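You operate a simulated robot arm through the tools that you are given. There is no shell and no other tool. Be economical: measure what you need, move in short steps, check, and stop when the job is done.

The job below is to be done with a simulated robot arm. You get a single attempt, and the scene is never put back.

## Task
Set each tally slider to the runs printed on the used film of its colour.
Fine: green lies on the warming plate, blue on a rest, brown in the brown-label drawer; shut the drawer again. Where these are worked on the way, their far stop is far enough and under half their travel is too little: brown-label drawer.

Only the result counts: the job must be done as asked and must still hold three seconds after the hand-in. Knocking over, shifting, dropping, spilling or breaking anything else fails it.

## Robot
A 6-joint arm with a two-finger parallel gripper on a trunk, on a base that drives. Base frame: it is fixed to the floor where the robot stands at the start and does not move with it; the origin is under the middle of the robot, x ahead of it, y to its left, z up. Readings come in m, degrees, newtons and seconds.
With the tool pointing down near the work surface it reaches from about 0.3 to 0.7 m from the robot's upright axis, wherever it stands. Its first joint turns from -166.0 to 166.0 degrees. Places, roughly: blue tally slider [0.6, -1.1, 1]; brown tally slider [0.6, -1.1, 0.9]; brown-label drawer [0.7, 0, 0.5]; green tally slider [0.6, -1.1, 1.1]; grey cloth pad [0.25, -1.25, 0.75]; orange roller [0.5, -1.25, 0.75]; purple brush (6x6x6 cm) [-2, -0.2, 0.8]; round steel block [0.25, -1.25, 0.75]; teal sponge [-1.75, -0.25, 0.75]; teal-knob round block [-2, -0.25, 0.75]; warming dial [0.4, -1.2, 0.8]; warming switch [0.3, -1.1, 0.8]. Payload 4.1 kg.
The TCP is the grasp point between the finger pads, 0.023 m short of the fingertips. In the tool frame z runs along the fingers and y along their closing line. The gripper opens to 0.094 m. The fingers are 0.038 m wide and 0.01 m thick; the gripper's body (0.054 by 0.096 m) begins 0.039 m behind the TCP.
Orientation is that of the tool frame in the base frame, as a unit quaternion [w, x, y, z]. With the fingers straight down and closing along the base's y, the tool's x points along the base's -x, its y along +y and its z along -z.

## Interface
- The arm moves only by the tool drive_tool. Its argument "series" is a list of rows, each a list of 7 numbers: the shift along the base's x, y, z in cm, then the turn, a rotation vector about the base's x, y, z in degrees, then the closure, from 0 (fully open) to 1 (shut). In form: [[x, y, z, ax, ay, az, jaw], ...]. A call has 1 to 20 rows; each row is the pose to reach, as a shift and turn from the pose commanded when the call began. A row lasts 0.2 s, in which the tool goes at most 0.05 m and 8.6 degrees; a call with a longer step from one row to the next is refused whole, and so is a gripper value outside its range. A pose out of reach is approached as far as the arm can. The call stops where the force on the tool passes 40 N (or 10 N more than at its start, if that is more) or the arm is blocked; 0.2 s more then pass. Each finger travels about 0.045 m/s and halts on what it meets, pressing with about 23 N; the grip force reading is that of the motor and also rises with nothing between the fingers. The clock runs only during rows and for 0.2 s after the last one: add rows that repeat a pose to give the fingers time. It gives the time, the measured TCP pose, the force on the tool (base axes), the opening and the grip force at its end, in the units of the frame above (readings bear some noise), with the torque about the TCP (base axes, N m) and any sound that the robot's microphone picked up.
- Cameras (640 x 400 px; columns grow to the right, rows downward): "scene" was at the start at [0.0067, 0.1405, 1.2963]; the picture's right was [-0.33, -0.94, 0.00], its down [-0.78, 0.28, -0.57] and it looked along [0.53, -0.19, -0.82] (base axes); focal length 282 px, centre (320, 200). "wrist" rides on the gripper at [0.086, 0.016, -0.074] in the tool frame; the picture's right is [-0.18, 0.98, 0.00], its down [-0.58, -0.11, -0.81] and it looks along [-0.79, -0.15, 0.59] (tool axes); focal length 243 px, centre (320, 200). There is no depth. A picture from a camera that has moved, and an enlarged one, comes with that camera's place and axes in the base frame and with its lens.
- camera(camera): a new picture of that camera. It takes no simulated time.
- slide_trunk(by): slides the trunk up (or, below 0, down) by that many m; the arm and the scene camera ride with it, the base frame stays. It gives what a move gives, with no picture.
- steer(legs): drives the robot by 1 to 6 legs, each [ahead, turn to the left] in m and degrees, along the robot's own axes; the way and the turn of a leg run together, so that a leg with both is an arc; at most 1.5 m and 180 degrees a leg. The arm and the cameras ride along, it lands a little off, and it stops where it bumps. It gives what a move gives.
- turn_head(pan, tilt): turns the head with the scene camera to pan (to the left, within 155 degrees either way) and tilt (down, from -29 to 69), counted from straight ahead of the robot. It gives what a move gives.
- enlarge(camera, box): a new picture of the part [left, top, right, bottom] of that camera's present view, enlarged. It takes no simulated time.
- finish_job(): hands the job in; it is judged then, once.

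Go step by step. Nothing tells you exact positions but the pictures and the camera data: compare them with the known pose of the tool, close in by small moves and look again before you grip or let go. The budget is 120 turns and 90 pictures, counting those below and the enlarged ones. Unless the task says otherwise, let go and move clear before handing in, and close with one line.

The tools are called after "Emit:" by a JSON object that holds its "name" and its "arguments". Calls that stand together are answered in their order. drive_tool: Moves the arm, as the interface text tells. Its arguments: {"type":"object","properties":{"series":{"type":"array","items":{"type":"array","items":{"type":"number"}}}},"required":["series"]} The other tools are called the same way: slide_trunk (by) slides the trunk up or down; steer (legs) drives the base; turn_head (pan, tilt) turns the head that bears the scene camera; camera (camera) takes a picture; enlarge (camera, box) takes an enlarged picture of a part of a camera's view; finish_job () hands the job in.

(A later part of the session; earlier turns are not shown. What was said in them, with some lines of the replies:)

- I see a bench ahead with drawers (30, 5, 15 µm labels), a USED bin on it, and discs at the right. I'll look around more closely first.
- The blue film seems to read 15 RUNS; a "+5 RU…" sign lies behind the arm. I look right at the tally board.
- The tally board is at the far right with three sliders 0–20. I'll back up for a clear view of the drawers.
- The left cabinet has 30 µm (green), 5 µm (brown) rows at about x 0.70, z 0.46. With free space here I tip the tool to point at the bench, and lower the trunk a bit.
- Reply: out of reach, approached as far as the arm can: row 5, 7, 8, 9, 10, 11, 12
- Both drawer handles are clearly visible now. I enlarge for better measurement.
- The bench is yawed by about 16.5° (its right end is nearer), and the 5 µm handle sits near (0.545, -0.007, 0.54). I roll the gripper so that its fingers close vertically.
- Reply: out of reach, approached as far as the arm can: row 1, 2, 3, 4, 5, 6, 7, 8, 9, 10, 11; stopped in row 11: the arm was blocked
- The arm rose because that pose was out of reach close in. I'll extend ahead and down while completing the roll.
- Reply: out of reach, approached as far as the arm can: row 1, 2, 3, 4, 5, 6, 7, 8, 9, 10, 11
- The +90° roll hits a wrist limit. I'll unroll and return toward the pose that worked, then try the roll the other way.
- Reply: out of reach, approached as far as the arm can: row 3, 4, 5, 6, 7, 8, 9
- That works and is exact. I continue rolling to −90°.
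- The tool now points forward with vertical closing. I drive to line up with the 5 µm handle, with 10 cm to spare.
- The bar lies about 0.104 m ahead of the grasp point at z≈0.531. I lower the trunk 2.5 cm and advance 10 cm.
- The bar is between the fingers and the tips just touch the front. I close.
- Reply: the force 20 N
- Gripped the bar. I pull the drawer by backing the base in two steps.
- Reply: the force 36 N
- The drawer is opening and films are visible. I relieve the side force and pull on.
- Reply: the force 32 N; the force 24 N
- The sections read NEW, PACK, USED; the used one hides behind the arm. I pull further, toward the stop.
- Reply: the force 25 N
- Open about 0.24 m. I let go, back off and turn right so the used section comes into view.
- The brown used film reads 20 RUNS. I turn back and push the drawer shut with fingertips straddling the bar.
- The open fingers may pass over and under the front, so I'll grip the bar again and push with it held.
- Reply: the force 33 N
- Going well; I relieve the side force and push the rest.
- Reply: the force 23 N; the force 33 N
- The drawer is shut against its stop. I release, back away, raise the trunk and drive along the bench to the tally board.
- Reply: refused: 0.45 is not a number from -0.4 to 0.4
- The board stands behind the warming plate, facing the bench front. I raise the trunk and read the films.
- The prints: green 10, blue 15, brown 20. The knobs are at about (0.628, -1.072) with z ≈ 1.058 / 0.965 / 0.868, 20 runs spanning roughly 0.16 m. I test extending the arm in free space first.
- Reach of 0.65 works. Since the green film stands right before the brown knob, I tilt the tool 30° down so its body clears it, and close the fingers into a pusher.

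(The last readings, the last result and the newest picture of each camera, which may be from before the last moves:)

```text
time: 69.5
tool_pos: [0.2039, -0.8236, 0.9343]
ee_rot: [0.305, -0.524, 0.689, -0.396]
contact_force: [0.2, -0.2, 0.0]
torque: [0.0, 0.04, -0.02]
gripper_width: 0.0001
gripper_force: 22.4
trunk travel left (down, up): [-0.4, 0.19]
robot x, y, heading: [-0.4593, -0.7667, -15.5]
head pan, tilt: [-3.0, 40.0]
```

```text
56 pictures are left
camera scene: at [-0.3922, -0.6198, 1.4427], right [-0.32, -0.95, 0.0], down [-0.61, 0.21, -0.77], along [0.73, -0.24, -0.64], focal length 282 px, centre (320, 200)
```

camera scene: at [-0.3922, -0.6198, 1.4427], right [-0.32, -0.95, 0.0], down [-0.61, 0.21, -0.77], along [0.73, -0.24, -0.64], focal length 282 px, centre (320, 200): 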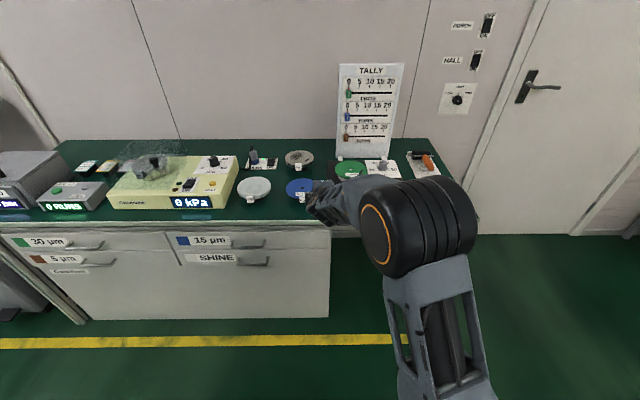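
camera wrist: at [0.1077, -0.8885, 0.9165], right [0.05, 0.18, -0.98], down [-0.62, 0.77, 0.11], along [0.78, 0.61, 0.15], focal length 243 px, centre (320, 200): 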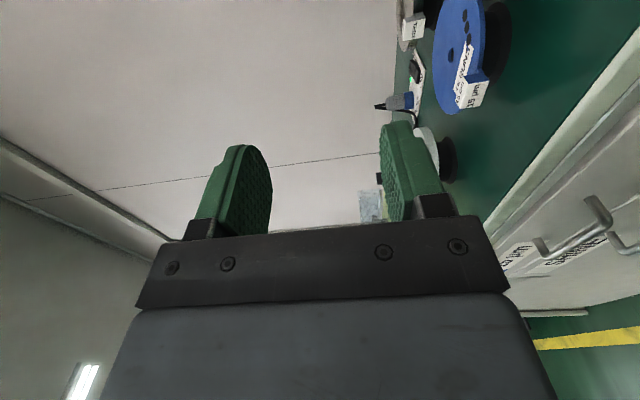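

Clear. I raise the trunk for the green row and drive in, leaving a gap before the board.

Emit:
{"name": "slide_trunk", "arguments": {"by": 0.13}}

Emit:
{"name": "steer", "arguments": {"legs": [[0, -18], [0.32, 0], [0, 18]]}}

Emit:
{"name": "camera", "arguments": {"camera": "scene"}}

Emit:
{"name": "camera", "arguments": {"camera": "wrist"}}

```text
time: 71.1
tool_pos: [0.2032, -0.8229, 1.0642]
ee_rot: [0.304, -0.523, 0.69, -0.397]
contact_force: [-0.2, -0.3, -0.4]
torque: [0.01, 0.01, -0.01]
gripper_width: 0.0001
gripper_force: 23.0
trunk travel left (down, up): [-0.53, 0.06]
robot x, y, heading: [-0.4587, -0.7668, -15.5]
head pan, tilt: [-3.0, 40.0]
```

```text
time: 75.2
tool_pos: [0.4713, -1.0047, 1.0636]
ee_rot: [0.304, -0.521, 0.691, -0.398]
contact_force: [-0.5, -0.6, 0.2]
torque: [0.01, -0.01, 0.01]
gripper_width: 0.0001
gripper_force: 23.4
trunk travel left (down, up): [-0.53, 0.06]
robot x, y, heading: [-0.1937, -0.9465, -16.1]
head pan, tilt: [-3.0, 40.0]
```

```text
55 pictures are left
camera scene: at [-0.124, -0.7986, 1.5727], right [-0.32, -0.95, 0.0], down [-0.61, 0.21, -0.77], along [0.72, -0.25, -0.64], focal length 282 px, centre (320, 200)
```

scene: 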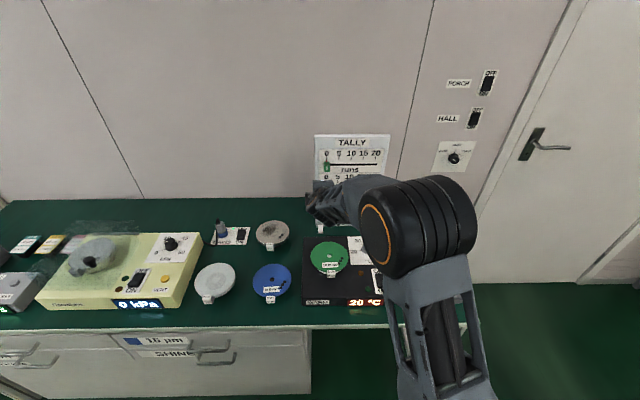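

```text
54 pictures are left
camera wrist: at [0.3755, -1.0699, 1.0858], right [-0.42, 0.31, -0.85], down [-0.46, 0.73, 0.5], along [0.78, 0.6, -0.16], focal length 243 px, centre (320, 200)
```

wrist: 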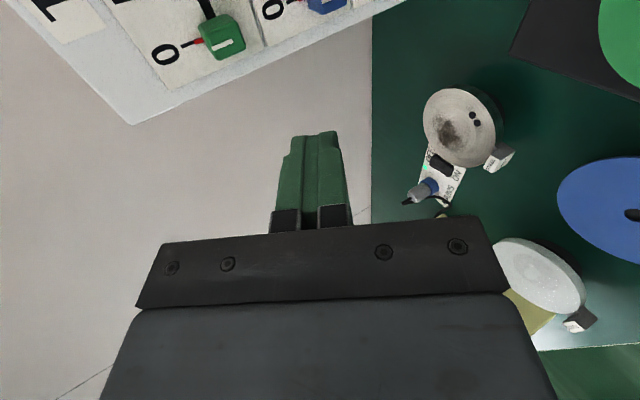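

The green knob triangulates to (0.616, -1.074, 1.058); the finger tip is about 14 cm short and must start further left. I shift left 3 cm and drive ahead 9 cm.

Emit:
{"name": "drive_tool", "arguments": {"series": [[0.84, 2.88, 0, 0, 0, 0, 1]]}}

Emit:
{"name": "steer", "arguments": {"legs": [[0.09, 0]]}}

Emit:
{"name": "camera", "arguments": {"camera": "wrist"}}

Emit:
{"name": "camera", "arguments": {"camera": "scene"}}

```text
time: 75.6
tool_pos: [0.4792, -0.977, 1.0629]
ee_rot: [0.304, -0.522, 0.691, -0.397]
contact_force: [-0.2, 0.0, -1.2]
torque: [0.02, -0.01, 0.02]
gripper_width: 0.0001
gripper_force: 23.2
trunk travel left (down, up): [-0.53, 0.06]
robot x, y, heading: [-0.191, -0.9449, -15.9]
head pan, tilt: [-3.0, 40.0]
```

```text
time: 76.7
tool_pos: [0.5658, -1.0033, 1.0615]
ee_rot: [0.304, -0.523, 0.691, -0.397]
contact_force: [-0.1, 0.2, -0.1]
torque: [0.01, 0.03, -0.03]
gripper_width: 0.0
gripper_force: 23.2
trunk travel left (down, up): [-0.53, 0.06]
robot x, y, heading: [-0.1075, -0.967, -15.7]
head pan, tilt: [-3.0, 40.0]
```

```text
53 pictures are left
camera wrist: at [0.4705, -1.0659, 1.0853], right [-0.42, 0.31, -0.85], down [-0.46, 0.73, 0.5], along [0.78, 0.6, -0.16], focal length 243 px, centre (320, 200)
```

wrist: 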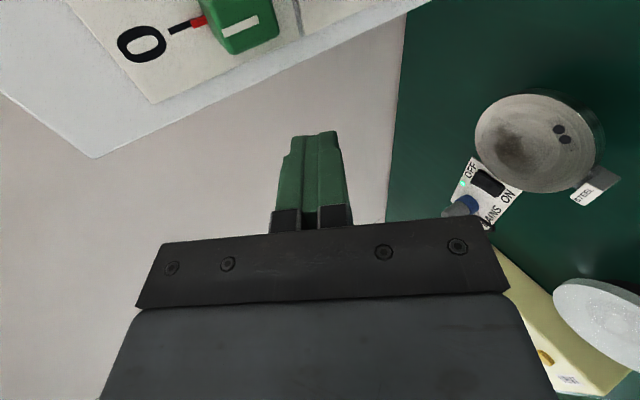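

```text
52 pictures are left
camera scene: at [-0.0368, -0.8238, 1.5727], right [-0.32, -0.95, 0.0], down [-0.61, 0.21, -0.77], along [0.72, -0.25, -0.64], focal length 282 px, centre (320, 200)
```

scene: 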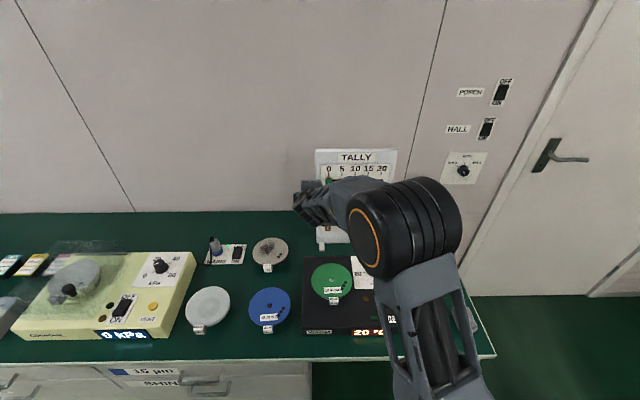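

The board surface is at depth ≈0.909 and my tip ≈0.85, left of the knob. I advance 4.5 cm with the arm.

Emit:
{"name": "drive_tool", "arguments": {"series": [[2.2, -0.63, 0, 0, 0, 0, 1], [4.32, -1.26, 0, 0, 0, 0, 1]]}}

Emit:
{"name": "camera", "arguments": {"camera": "wrist"}}

Emit:
{"name": "enlarge", "arguments": {"camera": "scene", "box": [280, 140, 420, 230]}}

```text
time: 77.3
tool_pos: [0.6104, -1.014, 1.0625]
ee_rot: [0.304, -0.522, 0.691, -0.397]
contact_force: [0.9, -0.1, -0.3]
torque: [0.03, 0.01, 0.02]
gripper_width: 0.0
gripper_force: 23.4
trunk travel left (down, up): [-0.53, 0.06]
robot x, y, heading: [-0.1064, -0.9684, -16.0]
head pan, tilt: [-3.0, 40.0]
```

```text
51 pictures are left
camera wrist: at [0.5138, -1.079, 1.0853], right [-0.42, 0.31, -0.85], down [-0.46, 0.73, 0.5], along [0.78, 0.6, -0.16], focal length 243 px, centre (320, 200)
```

wrist: 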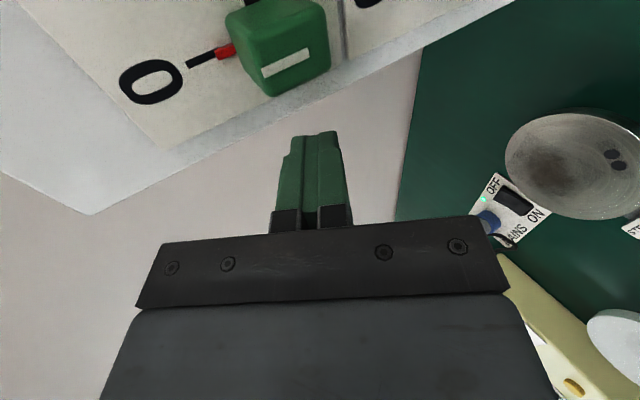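

```text
4.44 times, centred on (350, 185) of scene
camera zoom: at [-0.0372, -0.8237, 1.5727], right [-0.32, -0.95, 0.0], down [-0.61, 0.21, -0.77], along [0.72, -0.25, -0.64], focal length 1251 px, centre (187, 267)
```

zoom: 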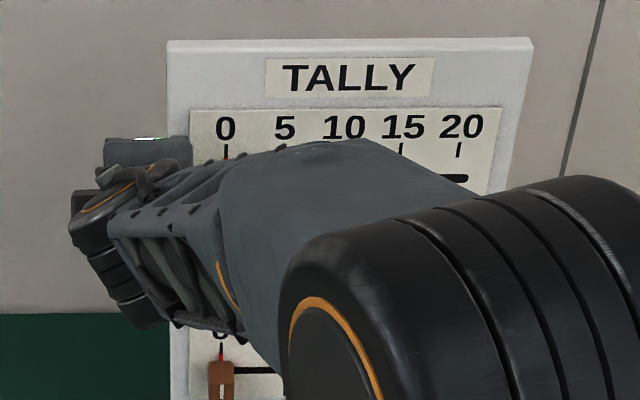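

The knob front is at depth 0.874 (3.5 cm protrusion) and my finger overlaps it by 2 cm, 2.5 cm to its left. I push right in steps.

Emit:
{"name": "drive_tool", "arguments": {"series": [[-0.42, -1.44, 0, 0, 0, 0, 1], [-0.84, -2.88, 0, 0, 0, 0, 1], [-1.26, -4.32, 0, 0, 0, 0, 1], [-1.69, -5.76, 0, 0, 0, 0, 1], [-2.11, -7.2, 0, 0, 0, 0, 1]]}}

Emit:
{"name": "camera", "arguments": {"camera": "wrist"}}

Emit:
{"name": "enlarge", "arguments": {"camera": "scene", "box": [280, 140, 420, 230]}}

```text
time: 78.5
tool_pos: [0.5881, -1.0863, 1.0649]
ee_rot: [0.304, -0.522, 0.691, -0.397]
contact_force: [0.1, -0.5, 0.2]
torque: [0.01, -0.02, 0.03]
gripper_width: 0.0002
gripper_force: 22.6
trunk travel left (down, up): [-0.53, 0.06]
robot x, y, heading: [-0.1059, -0.9724, -15.8]
head pan, tilt: [-3.0, 40.0]
```

```text
49 pictures are left
camera wrist: at [0.4919, -1.1509, 1.0859], right [-0.42, 0.32, -0.85], down [-0.46, 0.73, 0.5], along [0.78, 0.6, -0.16], focal length 243 px, centre (320, 200)
```

wrist: 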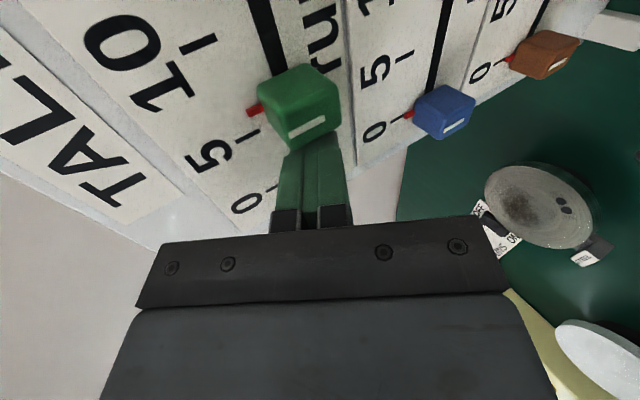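

```text
4.44 times, centred on (350, 185) of scene
camera zoom: at [-0.0377, -0.8237, 1.5727], right [-0.32, -0.95, 0.0], down [-0.61, 0.21, -0.77], along [0.72, -0.25, -0.64], focal length 1251 px, centre (187, 267)
```

zoom: 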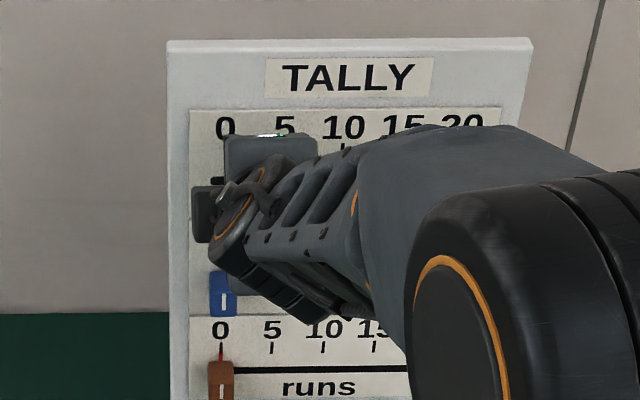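

The knob moved to about 6. I push on another 2.8 cm.

Emit:
{"name": "drive_tool", "arguments": {"series": [[-0.42, -1.44, 0, 0, 0, 0, 1], [-0.79, -2.69, 0, 0, 0, 0, 1]]}}

Emit:
{"name": "enlarge", "arguments": {"camera": "wrist", "box": [60, 0, 380, 200]}}

```text
time: 79.1
tool_pos: [0.579, -1.1137, 1.0626]
ee_rot: [0.304, -0.521, 0.692, -0.397]
contact_force: [-0.5, 0.3, 0.3]
torque: [0.01, 0.01, -0.01]
gripper_width: 0.0
gripper_force: 22.8
trunk travel left (down, up): [-0.53, 0.06]
robot x, y, heading: [-0.1061, -0.9708, -15.6]
head pan, tilt: [-3.0, 40.0]
```

```text
2.00 times, centred on (220, 100) of wrist
camera zoom: at [0.4838, -1.178, 1.0857], right [-0.42, 0.32, -0.85], down [-0.46, 0.73, 0.5], along [0.78, 0.6, -0.16], focal length 485 px, centre (520, 400)
```

zoom: 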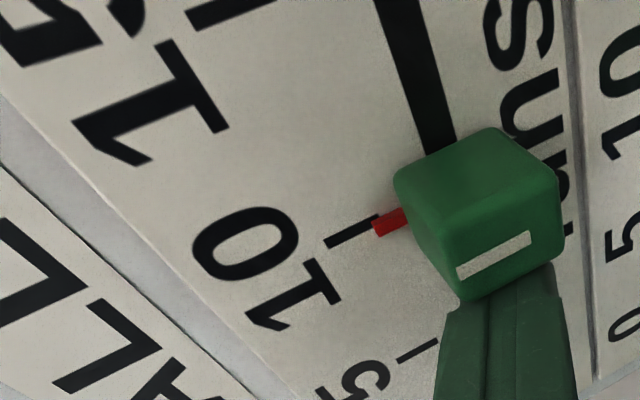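

Very nearly at 10, perhaps 1.5 mm short. I nudge 0.15 cm and check.

Emit:
{"name": "drive_tool", "arguments": {"series": [[-0.05, -0.15, 0, 0, 0, 0, 1], [-0.05, -0.15, 0, 0, 0, 0, 1]]}}

Emit:
{"name": "enlarge", "arguments": {"camera": "wrist", "box": [180, 70, 300, 145]}}

```text
time: 79.7
tool_pos: [0.58, -1.1154, 1.0631]
ee_rot: [0.304, -0.521, 0.691, -0.398]
contact_force: [0.1, 0.1, -0.1]
torque: [0.05, 0.02, 0.0]
gripper_width: 0.0001
gripper_force: 23.3
trunk travel left (down, up): [-0.53, 0.06]
robot x, y, heading: [-0.1082, -0.9686, -15.9]
head pan, tilt: [-3.0, 40.0]
```

```text
5.33 times, centred on (240, 108) of wrist
camera zoom: at [0.4835, -1.1794, 1.0858], right [-0.42, 0.31, -0.85], down [-0.46, 0.73, 0.5], along [0.78, 0.6, -0.16], focal length 1294 px, centre (747, 693)
```

zoom: 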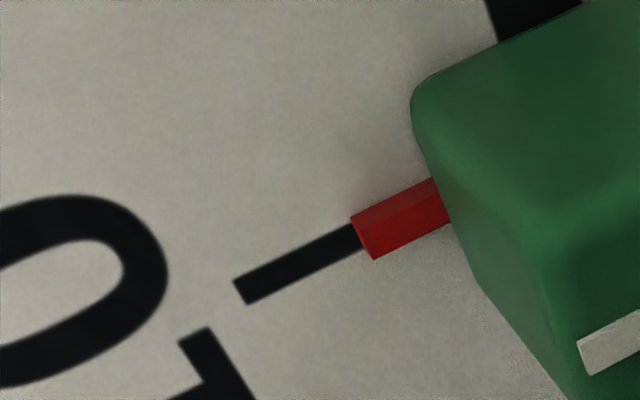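

Green pointer is right on the 10 tick. I withdraw, go left, and drop to the blue row.

Emit:
{"name": "drive_tool", "arguments": {"series": [[0.28, 0.96, 0, 0, 0, 0, 1], [-2.6, 1.8, 0, 0, 0, 0, 1], [-5.48, 2.65, 0, 0, 0, 0, 1], [-4.36, 6.49, 0, 0, 0, 0, 1], [-3.24, 10.3, 0, 0, 0, 0, 1], [-2.73, 12.06, 0, 0, 0, 0, 1]]}}

Emit:
{"name": "slide_trunk", "arguments": {"by": -0.094}}

Emit:
{"name": "drive_tool", "arguments": {"series": [[2.88, -0.84, 0, 0, 0, 0, 1], [3.84, -1.12, 0, 0, 0, 0, 1]]}}

Emit:
{"name": "camera", "arguments": {"camera": "wrist"}}

Emit:
{"name": "enlarge", "arguments": {"camera": "scene", "box": [280, 130, 420, 230]}}

```text
time: 81.1
tool_pos: [0.5511, -0.9929, 1.0621]
ee_rot: [0.303, -0.522, 0.691, -0.397]
contact_force: [-0.3, -0.3, -1.0]
torque: [0.01, 0.0, -0.02]
gripper_width: 0.0
gripper_force: 23.2
trunk travel left (down, up): [-0.53, 0.06]
robot x, y, heading: [-0.0998, -0.9743, -15.9]
head pan, tilt: [-3.0, 40.0]
```

```text
time: 82.4
tool_pos: [0.5504, -0.9943, 0.9688]
ee_rot: [0.304, -0.522, 0.691, -0.397]
contact_force: [0.3, 0.6, -1.3]
torque: [0.01, 0.06, 0.01]
gripper_width: 0.0002
gripper_force: 23.3
trunk travel left (down, up): [-0.436, 0.154]
robot x, y, heading: [-0.1056, -0.9687, -16.1]
head pan, tilt: [-3.0, 40.0]
```

```text
time: 83.0
tool_pos: [0.5894, -1.0046, 0.9682]
ee_rot: [0.304, -0.522, 0.691, -0.397]
contact_force: [-0.2, -0.7, -0.2]
torque: [-0.01, -0.03, 0.01]
gripper_width: 0.0001
gripper_force: 23.2
trunk travel left (down, up): [-0.436, 0.154]
robot x, y, heading: [-0.1064, -0.9692, -15.8]
head pan, tilt: [-3.0, 40.0]
```

```text
45 pictures are left
camera wrist: at [0.4949, -1.0693, 0.9909], right [-0.42, 0.31, -0.85], down [-0.46, 0.73, 0.5], along [0.78, 0.6, -0.16], focal length 243 px, centre (320, 200)
```

wrist: 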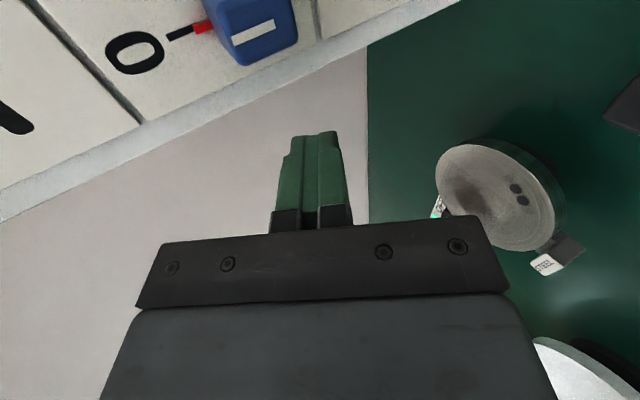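

```text
4.00 times, centred on (350, 180) of scene
camera zoom: at [-0.0374, -0.8237, 1.4787], right [-0.32, -0.95, 0.0], down [-0.61, 0.21, -0.77], along [0.72, -0.25, -0.64], focal length 1126 px, centre (200, 280)
```

zoom: 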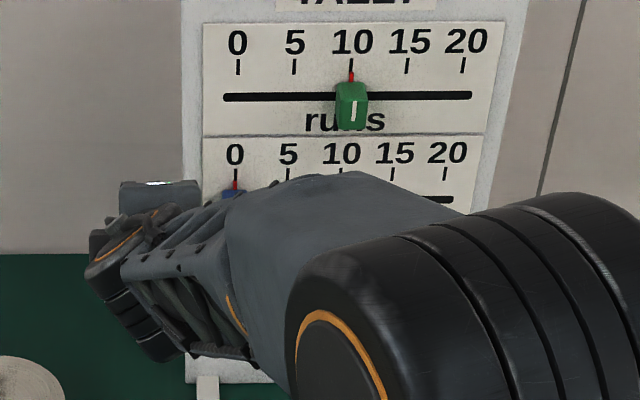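

Green confirmed at 10. I advance at the blue row and push toward 15, stopping just short.

Emit:
{"name": "drive_tool", "arguments": {"series": [[2.1, -0.62, 0, 0, 0, 0, 1], [1.54, -2.54, 0, 0, 0, 0, 1], [0.98, -4.46, 0, 0, 0, 0, 1], [0.42, -6.38, 0, 0, 0, 0, 1], [-0.14, -8.3, 0, 0, 0, 0, 1], [-0.7, -10.22, 0, 0, 0, 0, 1], [-1.26, -12.14, 0, 0, 0, 0, 1], [-1.86, -14.1, 0, 0, 0, 0, 1]]}}

Emit:
{"name": "enlarge", "arguments": {"camera": "wrist", "box": [60, 0, 380, 200]}}

```text
time: 84.8
tool_pos: [0.5748, -1.1417, 0.9708]
ee_rot: [0.299, -0.519, 0.694, -0.4]
contact_force: [-0.1, 0.1, -0.4]
torque: [0.0, 0.01, 0.01]
gripper_width: 0.0
gripper_force: 23.5
out of reach, approached as far as the arm can: row 8
trunk travel left (down, up): [-0.436, 0.154]
robot x, y, heading: [-0.1048, -0.9724, -16.1]
head pan, tilt: [-3.0, 40.0]
```

```text
2.00 times, centred on (220, 100) of wrist
camera zoom: at [0.4782, -1.2044, 0.9935], right [-0.42, 0.31, -0.85], down [-0.45, 0.74, 0.5], along [0.78, 0.6, -0.17], focal length 485 px, centre (520, 400)
```

zoom: 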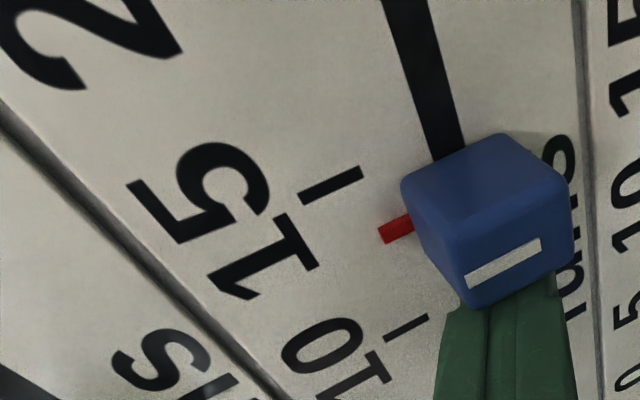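

The reach ends at about 13. I withdraw the tool and shift the base right about 10 cm and slightly forward.

Emit:
{"name": "drive_tool", "arguments": {"series": [[0.28, 0.96, 0, 0, 0, 0, 1], [-2.6, 1.8, 0, 0, 0, 0, 1], [-5.48, 2.65, 0, 0, 0, 0, 1]]}}

Emit:
{"name": "steer", "arguments": {"legs": [[-0.2, 0], [0, -25], [0.255, 0], [0, 25]]}}

Emit:
{"name": "camera", "arguments": {"camera": "wrist"}}

Emit:
{"name": "camera", "arguments": {"camera": "scene"}}

```text
time: 85.6
tool_pos: [0.5196, -1.1135, 0.9711]
ee_rot: [0.3, -0.52, 0.693, -0.399]
contact_force: [0.1, 0.0, -0.6]
torque: [0.0, -0.01, 0.02]
gripper_width: 0.0002
gripper_force: 23.3
trunk travel left (down, up): [-0.436, 0.154]
robot x, y, heading: [-0.1076, -0.9672, -15.7]
head pan, tilt: [-3.0, 40.0]
```

```text
time: 91.2
tool_pos: [0.5205, -1.223, 0.9714]
ee_rot: [0.301, -0.521, 0.692, -0.4]
contact_force: [0.3, -0.8, -0.2]
torque: [-0.01, 0.02, 0.04]
gripper_width: 0.0
gripper_force: 22.8
trunk travel left (down, up): [-0.436, 0.154]
robot x, y, heading: [-0.1074, -1.0821, -15.7]
head pan, tilt: [-3.0, 40.0]
```

```text
42 pictures are left
camera wrist: at [0.4251, -1.2866, 0.9941], right [-0.42, 0.31, -0.85], down [-0.46, 0.74, 0.5], along [0.78, 0.6, -0.17], focal length 243 px, centre (320, 200)
```

wrist: 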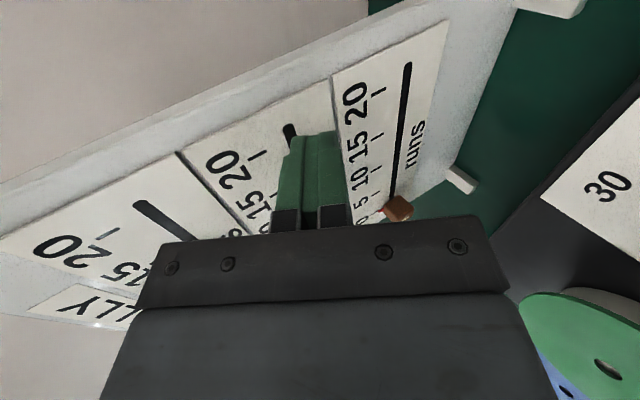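

```text
41 pictures are left
camera scene: at [-0.0378, -0.935, 1.4787], right [-0.32, -0.95, 0.0], down [-0.61, 0.21, -0.77], along [0.73, -0.25, -0.64], focal length 282 px, centre (320, 200)
```

scene: 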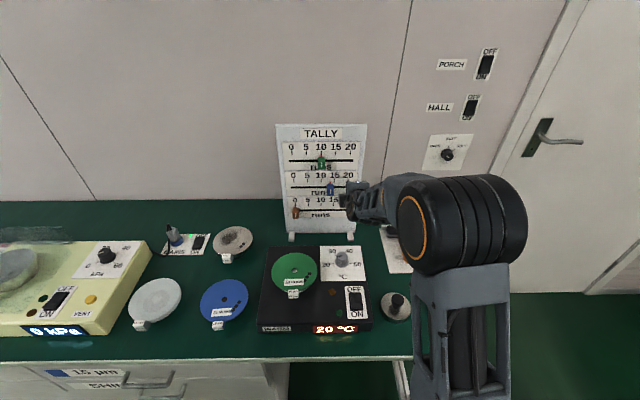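

The board is visible now; blue at ~13, tool to its right. I pass back around to blue's left side.

Emit:
{"name": "drive_tool", "arguments": {"series": [[-2.88, 0.84, 0, 0, 0, 0, 1], [-1.77, 4.6, 0, 0, 0, 0, 1], [-0.66, 8.4, 0, 0, 0, 0, 1], [0.44, 12.14, 0, 0, 0, 0, 1], [3.3, 11.3, 0, 0, 0, 0, 1], [6.0, 10.5, 0, 0, 0, 0, 1]]}}

Emit:
{"name": "camera", "arguments": {"camera": "wrist"}}

```text
time: 92.6
tool_pos: [0.581, -1.1197, 0.971]
ee_rot: [0.3, -0.522, 0.691, -0.399]
contact_force: [-0.3, 0.4, -0.1]
torque: [0.04, 0.01, 0.01]
gripper_width: 0.0
gripper_force: 23.6
trunk travel left (down, up): [-0.436, 0.154]
robot x, y, heading: [-0.1087, -1.0867, -15.8]
head pan, tilt: [-3.0, 40.0]
```

```text
40 pictures are left
camera wrist: at [0.4853, -1.1817, 0.9945], right [-0.42, 0.31, -0.85], down [-0.46, 0.74, 0.5], along [0.78, 0.6, -0.17], focal length 243 px, centre (320, 200)
```

wrist: 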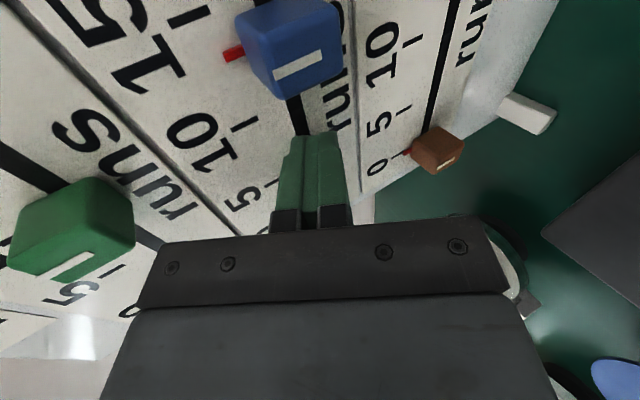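

Emit:
{"name": "drive_tool", "arguments": {"series": [[-0.5, -1.7, 0, 0, 0, 0, 1], [-0.95, -3.25, 0, 0, 0, 0, 1], [-0.95, -3.25, 0, 0, 0, 0, 1]]}}

Emit:
{"name": "enlarge", "arguments": {"camera": "wrist", "box": [160, 40, 360, 165]}}

```text
time: 93.4
tool_pos: [0.5714, -1.1509, 0.9701]
ee_rot: [0.301, -0.521, 0.692, -0.399]
contact_force: [0.8, -0.6, -0.2]
torque: [0.02, -0.02, 0.01]
gripper_width: 0.0001
gripper_force: 22.8
trunk travel left (down, up): [-0.436, 0.154]
robot x, y, heading: [-0.1032, -1.0798, -15.7]
head pan, tilt: [-3.0, 40.0]
```

```text
3.20 times, centred on (260, 102) of wrist
camera zoom: at [0.4754, -1.2143, 0.9938], right [-0.42, 0.31, -0.85], down [-0.46, 0.74, 0.5], along [0.78, 0.6, -0.17], focal length 776 px, centre (512, 512)
```

zoom: 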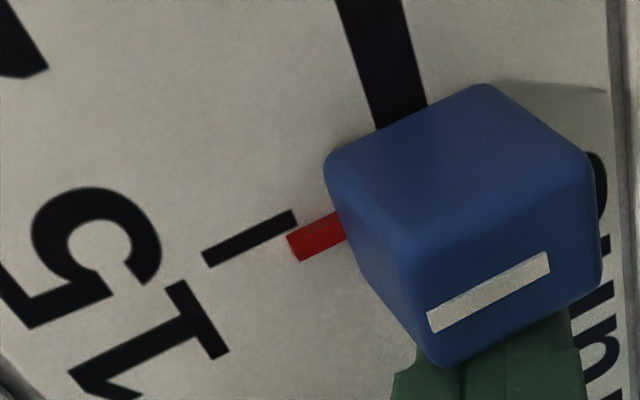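

About 3 mm short of 15; nudge.

Emit:
{"name": "drive_tool", "arguments": {"series": [[-0.09, -0.31, 0, 0, 0, 0, 1], [-0.09, -0.31, 0, 0, 0, 0, 1]]}}

Emit:
{"name": "enlarge", "arguments": {"camera": "wrist", "box": [180, 70, 300, 145]}}

```text
time: 94.0
tool_pos: [0.5696, -1.1539, 0.9708]
ee_rot: [0.3, -0.521, 0.692, -0.399]
contact_force: [0.2, 0.6, -0.3]
torque: [0.01, 0.01, -0.02]
gripper_width: 0.0
gripper_force: 23.5
trunk travel left (down, up): [-0.436, 0.154]
robot x, y, heading: [-0.1044, -1.0837, -15.9]
head pan, tilt: [-3.0, 40.0]
```

```text
5.33 times, centred on (240, 108) of wrist
camera zoom: at [0.4743, -1.2173, 0.9938], right [-0.42, 0.31, -0.85], down [-0.46, 0.74, 0.5], along [0.78, 0.6, -0.17], focal length 1294 px, centre (747, 693)
```

zoom: 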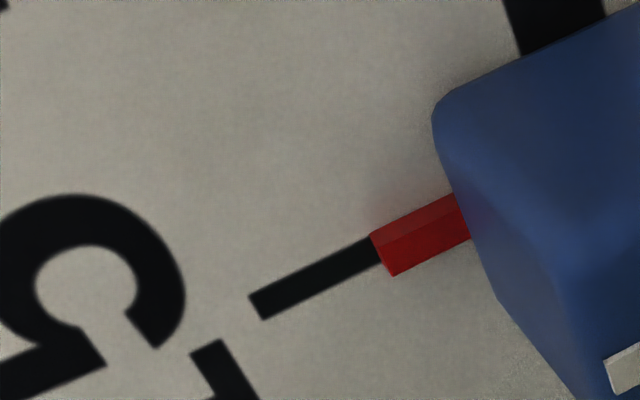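

Blue is on 15 as green is on 10. Next I withdraw and go left and down toward the brown row.

Emit:
{"name": "drive_tool", "arguments": {"series": [[0.28, 0.96, 0, 0, 0, 0, 1], [-2.6, 1.8, 0, 0, 0, 0, 1], [-5.48, 2.65, 0, 0, 0, 0, 1], [-4.36, 6.49, 0, 0, 0, 0, 1], [-3.24, 10.3, 0, 0, 0, 0, 1], [-2.1, 14.2, 0, 0, 0, 0, 1], [-1.94, 14.75, 0, 0, 0, 0, 1]]}}

Emit:
{"name": "slide_trunk", "arguments": {"by": -0.05}}

Emit:
{"name": "camera", "arguments": {"camera": "scene"}}

Emit:
{"name": "camera", "arguments": {"camera": "wrist"}}

```text
time: 95.6
tool_pos: [0.5525, -1.0052, 0.9716]
ee_rot: [0.301, -0.521, 0.692, -0.399]
contact_force: [0.9, 0.7, -0.4]
torque: [-0.05, 0.01, -0.03]
gripper_width: 0.0001
gripper_force: 22.9
trunk travel left (down, up): [-0.436, 0.154]
robot x, y, heading: [-0.1048, -1.0838, -15.8]
head pan, tilt: [-3.0, 40.0]
```

```text
time: 96.5
tool_pos: [0.5517, -1.0066, 0.9207]
ee_rot: [0.301, -0.522, 0.692, -0.398]
contact_force: [0.2, 0.3, 0.2]
torque: [-0.01, 0.0, -0.03]
gripper_width: 0.0
gripper_force: 23.3
trunk travel left (down, up): [-0.386, 0.204]
robot x, y, heading: [-0.1035, -1.0845, -15.8]
head pan, tilt: [-3.0, 40.0]
```

```text
37 pictures are left
camera scene: at [-0.0379, -0.9351, 1.4287], right [-0.32, -0.95, 0.0], down [-0.61, 0.21, -0.77], along [0.73, -0.25, -0.64], focal length 282 px, centre (320, 200)
```

scene: 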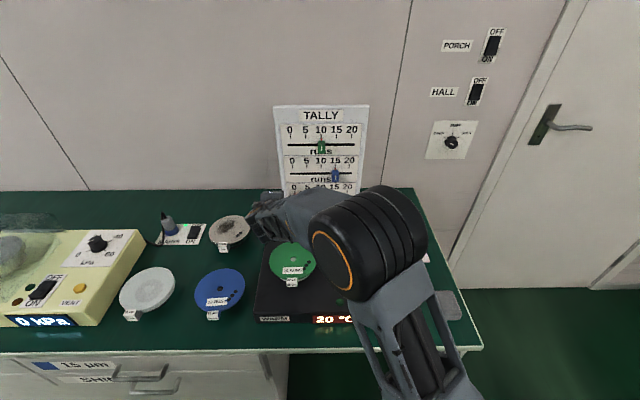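

```text
36 pictures are left
camera wrist: at [0.4555, -1.0698, 0.9438], right [-0.42, 0.31, -0.85], down [-0.46, 0.74, 0.5], along [0.78, 0.6, -0.17], focal length 243 px, centre (320, 200)
```

wrist: 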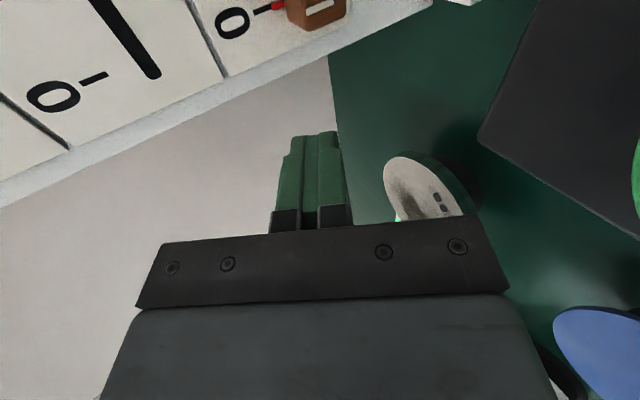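

Reach is fine and the arm is above the film. I lower the rest and go in beside the brown knob.

Emit:
{"name": "slide_trunk", "arguments": {"by": -0.046}}

Emit:
{"name": "drive_tool", "arguments": {"series": [[2.88, -0.84, 0, 0, 0, 0, 1]]}}

Emit:
{"name": "camera", "arguments": {"camera": "wrist"}}

Emit:
{"name": "camera", "arguments": {"camera": "scene"}}

```text
time: 97.4
tool_pos: [0.5515, -1.006, 0.8733]
ee_rot: [0.3, -0.521, 0.692, -0.399]
contact_force: [0.0, -0.2, 0.3]
torque: [-0.02, 0.01, -0.01]
gripper_width: 0.0001
gripper_force: 23.1
trunk travel left (down, up): [-0.34, 0.25]
robot x, y, heading: [-0.1056, -1.0857, -15.8]
head pan, tilt: [-3.0, 40.0]
```

```text
time: 97.8
tool_pos: [0.5816, -1.015, 0.8744]
ee_rot: [0.3, -0.521, 0.692, -0.4]
contact_force: [0.2, -1.1, -0.4]
torque: [0.0, 0.04, 0.01]
gripper_width: 0.0001
gripper_force: 23.2
trunk travel left (down, up): [-0.34, 0.25]
robot x, y, heading: [-0.1053, -1.0792, -15.9]
head pan, tilt: [-3.0, 40.0]
```

```text
35 pictures are left
camera wrist: at [0.4845, -1.078, 0.8983], right [-0.42, 0.31, -0.85], down [-0.46, 0.74, 0.5], along [0.78, 0.6, -0.17], focal length 243 px, centre (320, 200)
```

wrist: 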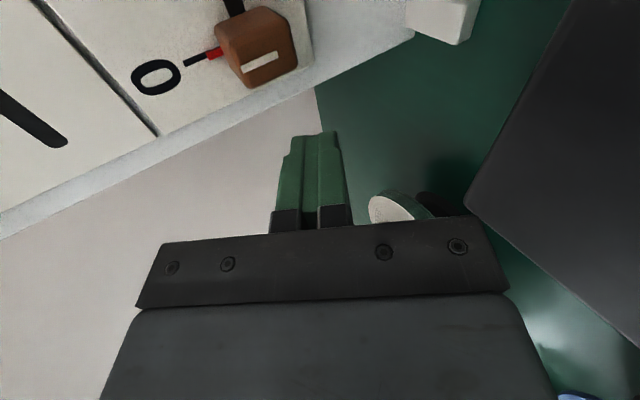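

```text
34 pictures are left
camera scene: at [-0.0381, -0.9351, 1.3828], right [-0.32, -0.95, 0.0], down [-0.61, 0.21, -0.77], along [0.73, -0.25, -0.64], focal length 282 px, centre (320, 200)
```

scene: 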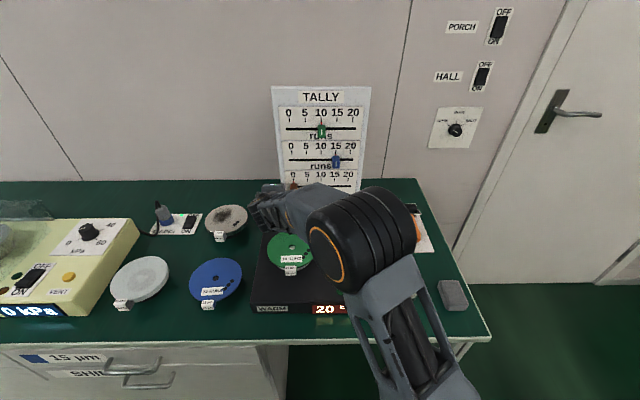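

Aligned with the brown knob. I move in and push right, checking en route.

Emit:
{"name": "drive_tool", "arguments": {"series": [[2.69, -0.79, 0, 0, 0, 0, 1], [2.13, -2.71, 0, 0, 0, 0, 1], [1.57, -4.63, 0, 0, 0, 0, 1], [1.0, -6.55, 0, 0, 0, 0, 1], [0.44, -8.47, 0, 0, 0, 0, 1], [-0.12, -10.4, 0, 0, 0, 0, 1]]}}

Emit:
{"name": "camera", "arguments": {"camera": "wrist"}}

Emit:
{"name": "camera", "arguments": {"camera": "scene"}}

```text
time: 99.2
tool_pos: [0.5789, -1.1194, 0.8758]
ee_rot: [0.299, -0.521, 0.693, -0.399]
contact_force: [0.2, -1.0, -0.7]
torque: [0.02, -0.02, -0.03]
gripper_width: 0.0001
gripper_force: 23.0
trunk travel left (down, up): [-0.34, 0.25]
robot x, y, heading: [-0.108, -1.081, -15.7]
head pan, tilt: [-3.0, 40.0]
```

```text
33 pictures are left
camera wrist: at [0.4827, -1.1828, 0.8982], right [-0.42, 0.31, -0.85], down [-0.46, 0.74, 0.5], along [0.78, 0.6, -0.17], focal length 243 px, centre (320, 200)
```

wrist: 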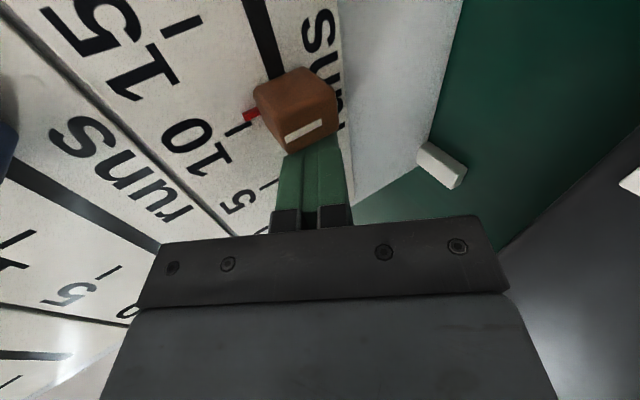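

```text
32 pictures are left
camera scene: at [-0.0378, -0.9351, 1.3827], right [-0.32, -0.95, 0.0], down [-0.61, 0.21, -0.77], along [0.73, -0.25, -0.64], focal length 282 px, centre (320, 200)
```

scene: 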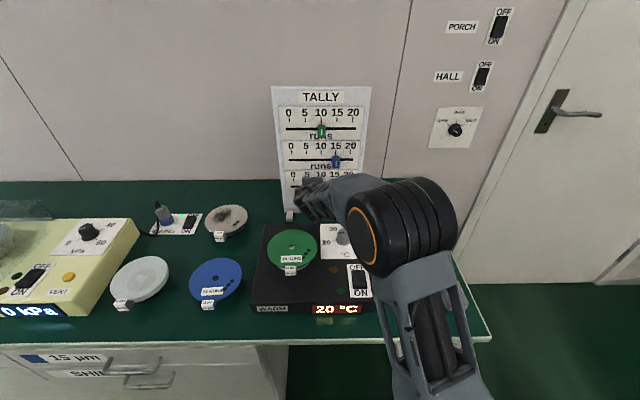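

Emit:
{"name": "drive_tool", "arguments": {"series": [[-0.56, -1.92, 0, 0, 0, 0, 1], [-1.12, -3.84, 0, 0, 0, 0, 1], [-1.69, -5.76, 0, 0, 0, 0, 1], [-2.05, -7.0, 0, 0, 0, 0, 1], [-2.05, -7.0, 0, 0, 0, 0, 1]]}}

Emit:
{"name": "enlarge", "arguments": {"camera": "wrist", "box": [160, 40, 360, 165]}}

```text
time: 100.4
tool_pos: [0.5573, -1.1896, 0.8752]
ee_rot: [0.299, -0.521, 0.692, -0.399]
contact_force: [0.3, -0.3, -0.7]
torque: [0.02, 0.01, 0.01]
gripper_width: 0.0
gripper_force: 22.4
trunk travel left (down, up): [-0.34, 0.25]
robot x, y, heading: [-0.1045, -1.0817, -15.8]
head pan, tilt: [-3.0, 40.0]
```

```text
3.20 times, centred on (260, 102) of wrist
camera zoom: at [0.4629, -1.2525, 0.898], right [-0.42, 0.31, -0.85], down [-0.46, 0.74, 0.5], along [0.78, 0.6, -0.17], focal length 776 px, centre (512, 512)
```

zoom: 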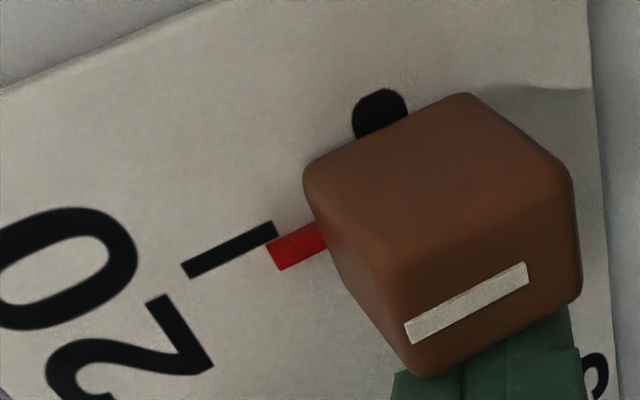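

About 3 mm short of 20; nudge.

Emit:
{"name": "drive_tool", "arguments": {"series": [[-0.09, -0.3, 0, 0, 0, 0, 1], [-0.09, -0.3, 0, 0, 0, 0, 1]]}}

Emit:
{"name": "enlarge", "arguments": {"camera": "wrist", "box": [180, 70, 300, 145]}}

```text
time: 101.0
tool_pos: [0.5569, -1.1904, 0.8756]
ee_rot: [0.3, -0.522, 0.692, -0.398]
contact_force: [0.5, 0.9, -0.3]
torque: [0.0, -0.02, -0.02]
gripper_width: 0.0
gripper_force: 23.0
trunk travel left (down, up): [-0.34, 0.25]
robot x, y, heading: [-0.1054, -1.079, -15.7]
head pan, tilt: [-3.0, 40.0]
```

```text
5.33 times, centred on (240, 108) of wrist
camera zoom: at [0.4619, -1.2552, 0.898], right [-0.42, 0.31, -0.85], down [-0.46, 0.74, 0.5], along [0.78, 0.6, -0.17], focal length 1294 px, centre (747, 693)
```

zoom: 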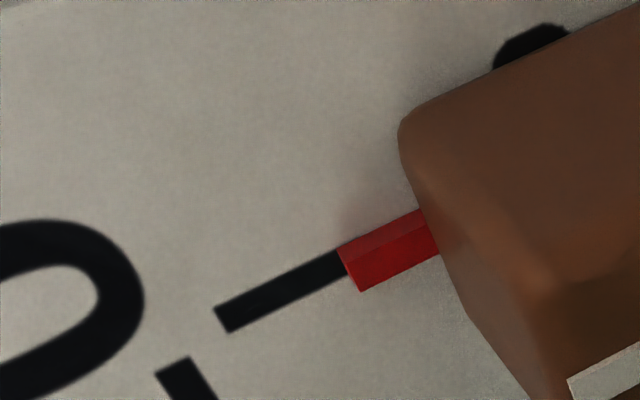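

Brown is on the 20 tick. I withdraw the arm and back away for a last check.

Emit:
{"name": "drive_tool", "arguments": {"series": [[0.28, 0.96, 0, 0, 0, 0, 1], [-2.6, 1.8, 0, 0, 0, 0, 1], [-5.48, 2.65, 1, 0, 0, 0, 1]]}}

Emit:
{"name": "slide_trunk", "arguments": {"by": 0.1}}

Emit:
{"name": "steer", "arguments": {"legs": [[-0.3, 0]]}}

Emit:
{"name": "camera", "arguments": {"camera": "scene"}}

Emit:
{"name": "enlarge", "arguments": {"camera": "scene", "box": [240, 50, 400, 150]}}

```text
time: 101.8
tool_pos: [0.5022, -1.1654, 0.8851]
ee_rot: [0.301, -0.521, 0.692, -0.399]
contact_force: [0.1, -1.2, -0.2]
torque: [0.0, -0.05, 0.0]
gripper_width: 0.0
gripper_force: 22.7
trunk travel left (down, up): [-0.34, 0.25]
robot x, y, heading: [-0.1079, -1.0846, -15.8]
head pan, tilt: [-3.0, 40.0]
```

```text
time: 103.1
tool_pos: [0.5022, -1.1661, 0.9846]
ee_rot: [0.3, -0.522, 0.692, -0.399]
contact_force: [0.2, 0.9, 0.7]
torque: [0.02, 0.01, -0.01]
gripper_width: 0.0002
gripper_force: 22.6
trunk travel left (down, up): [-0.44, 0.15]
robot x, y, heading: [-0.1043, -1.0834, -15.8]
head pan, tilt: [-3.0, 40.0]
```

```text
time: 105.2
tool_pos: [0.2166, -1.0855, 0.9848]
ee_rot: [0.299, -0.52, 0.693, -0.4]
contact_force: [-0.2, 0.1, -0.5]
torque: [-0.01, 0.01, -0.04]
gripper_width: 0.0
gripper_force: 23.0
trunk travel left (down, up): [-0.44, 0.15]
robot x, y, heading: [-0.3948, -1.0023, -15.7]
head pan, tilt: [-3.0, 40.0]
```

```text
29 pictures are left
camera scene: at [-0.3233, -0.8541, 1.4827], right [-0.32, -0.95, 0.0], down [-0.61, 0.21, -0.77], along [0.72, -0.25, -0.64], focal length 282 px, centre (320, 200)
```

scene: 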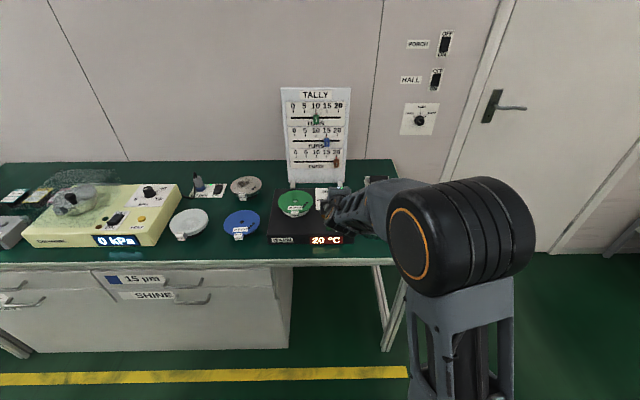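

```text
4.00 times, centred on (320, 100) of scene
camera zoom: at [-0.3233, -0.8541, 1.4827], right [-0.32, -0.95, 0.0], down [-0.61, 0.21, -0.77], along [0.72, -0.25, -0.64], focal length 1126 px, centre (320, 600)
```

zoom: 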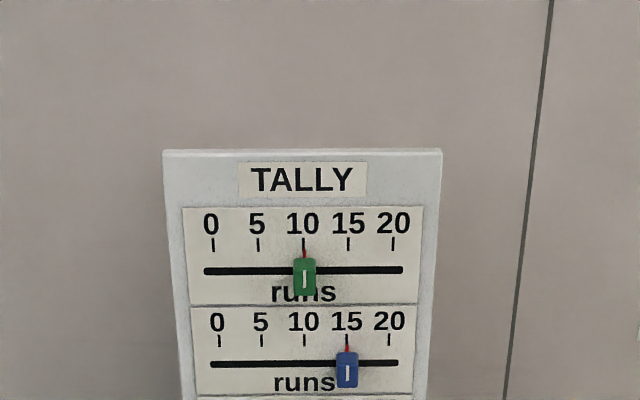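

Green 10 and blue 15 read right; I check brown and that the 5 µm drawer is still shut.

Emit:
{"name": "enlarge", "arguments": {"camera": "scene", "box": [270, 110, 370, 220]}}

Emit:
{"name": "turn_head", "arguments": {"pan": 35, "tilt": 35}}

Emit:
{"name": "camera", "arguments": {"camera": "scene"}}

```text
3.64 times, centred on (320, 165) of scene
camera zoom: at [-0.3233, -0.8541, 1.4827], right [-0.32, -0.95, 0.0], down [-0.61, 0.21, -0.77], along [0.72, -0.25, -0.64], focal length 1024 px, centre (320, 327)
```

zoom: 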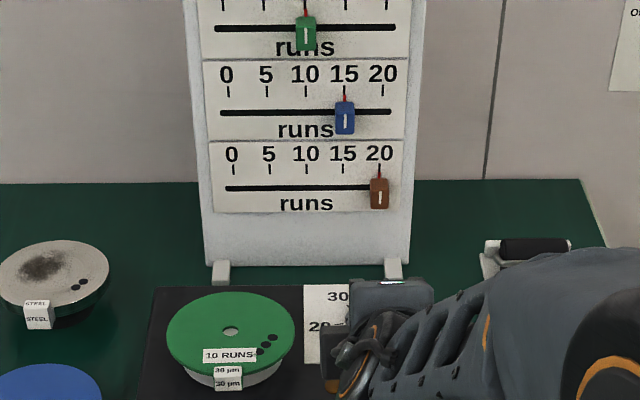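

```text
time: 106.2
tool_pos: [0.2158, -1.0843, 0.9846]
ee_rot: [0.3, -0.521, 0.693, -0.399]
contact_force: [0.3, -0.3, -0.3]
torque: [-0.06, 0.04, 0.0]
gripper_width: 0.0
gripper_force: 22.7
trunk travel left (down, up): [-0.44, 0.15]
robot x, y, heading: [-0.3913, -1.0006, -15.9]
head pan, tilt: [35.0, 35.0]
```

```text
26 pictures are left
camera scene: at [-0.3204, -0.7979, 1.4903], right [0.33, -0.95, 0.0], down [-0.54, -0.19, -0.82], along [0.77, 0.27, -0.57], focal length 282 px, centre (320, 200)
```

scene: 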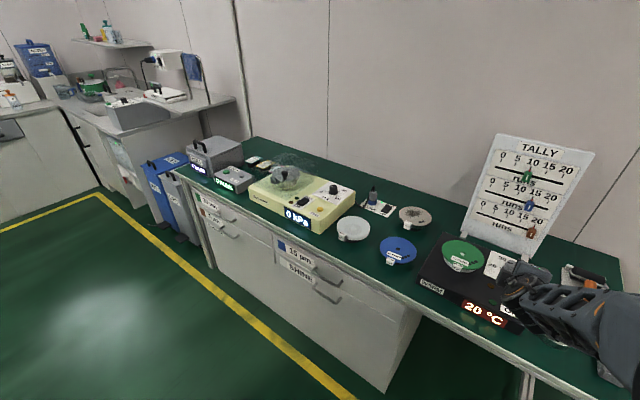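

All three sliders sit on their ticks, the drawer is shut and the arm is clear, so I hand in.

Emit:
{"name": "finish_job", "arguments": {}}

```text
The job is handed in.
```

The tally sliders are set to green 10, blue 15 and brown 20, matching the runs printed on the used films; the brown-label drawer is shut again and the arm is clear.
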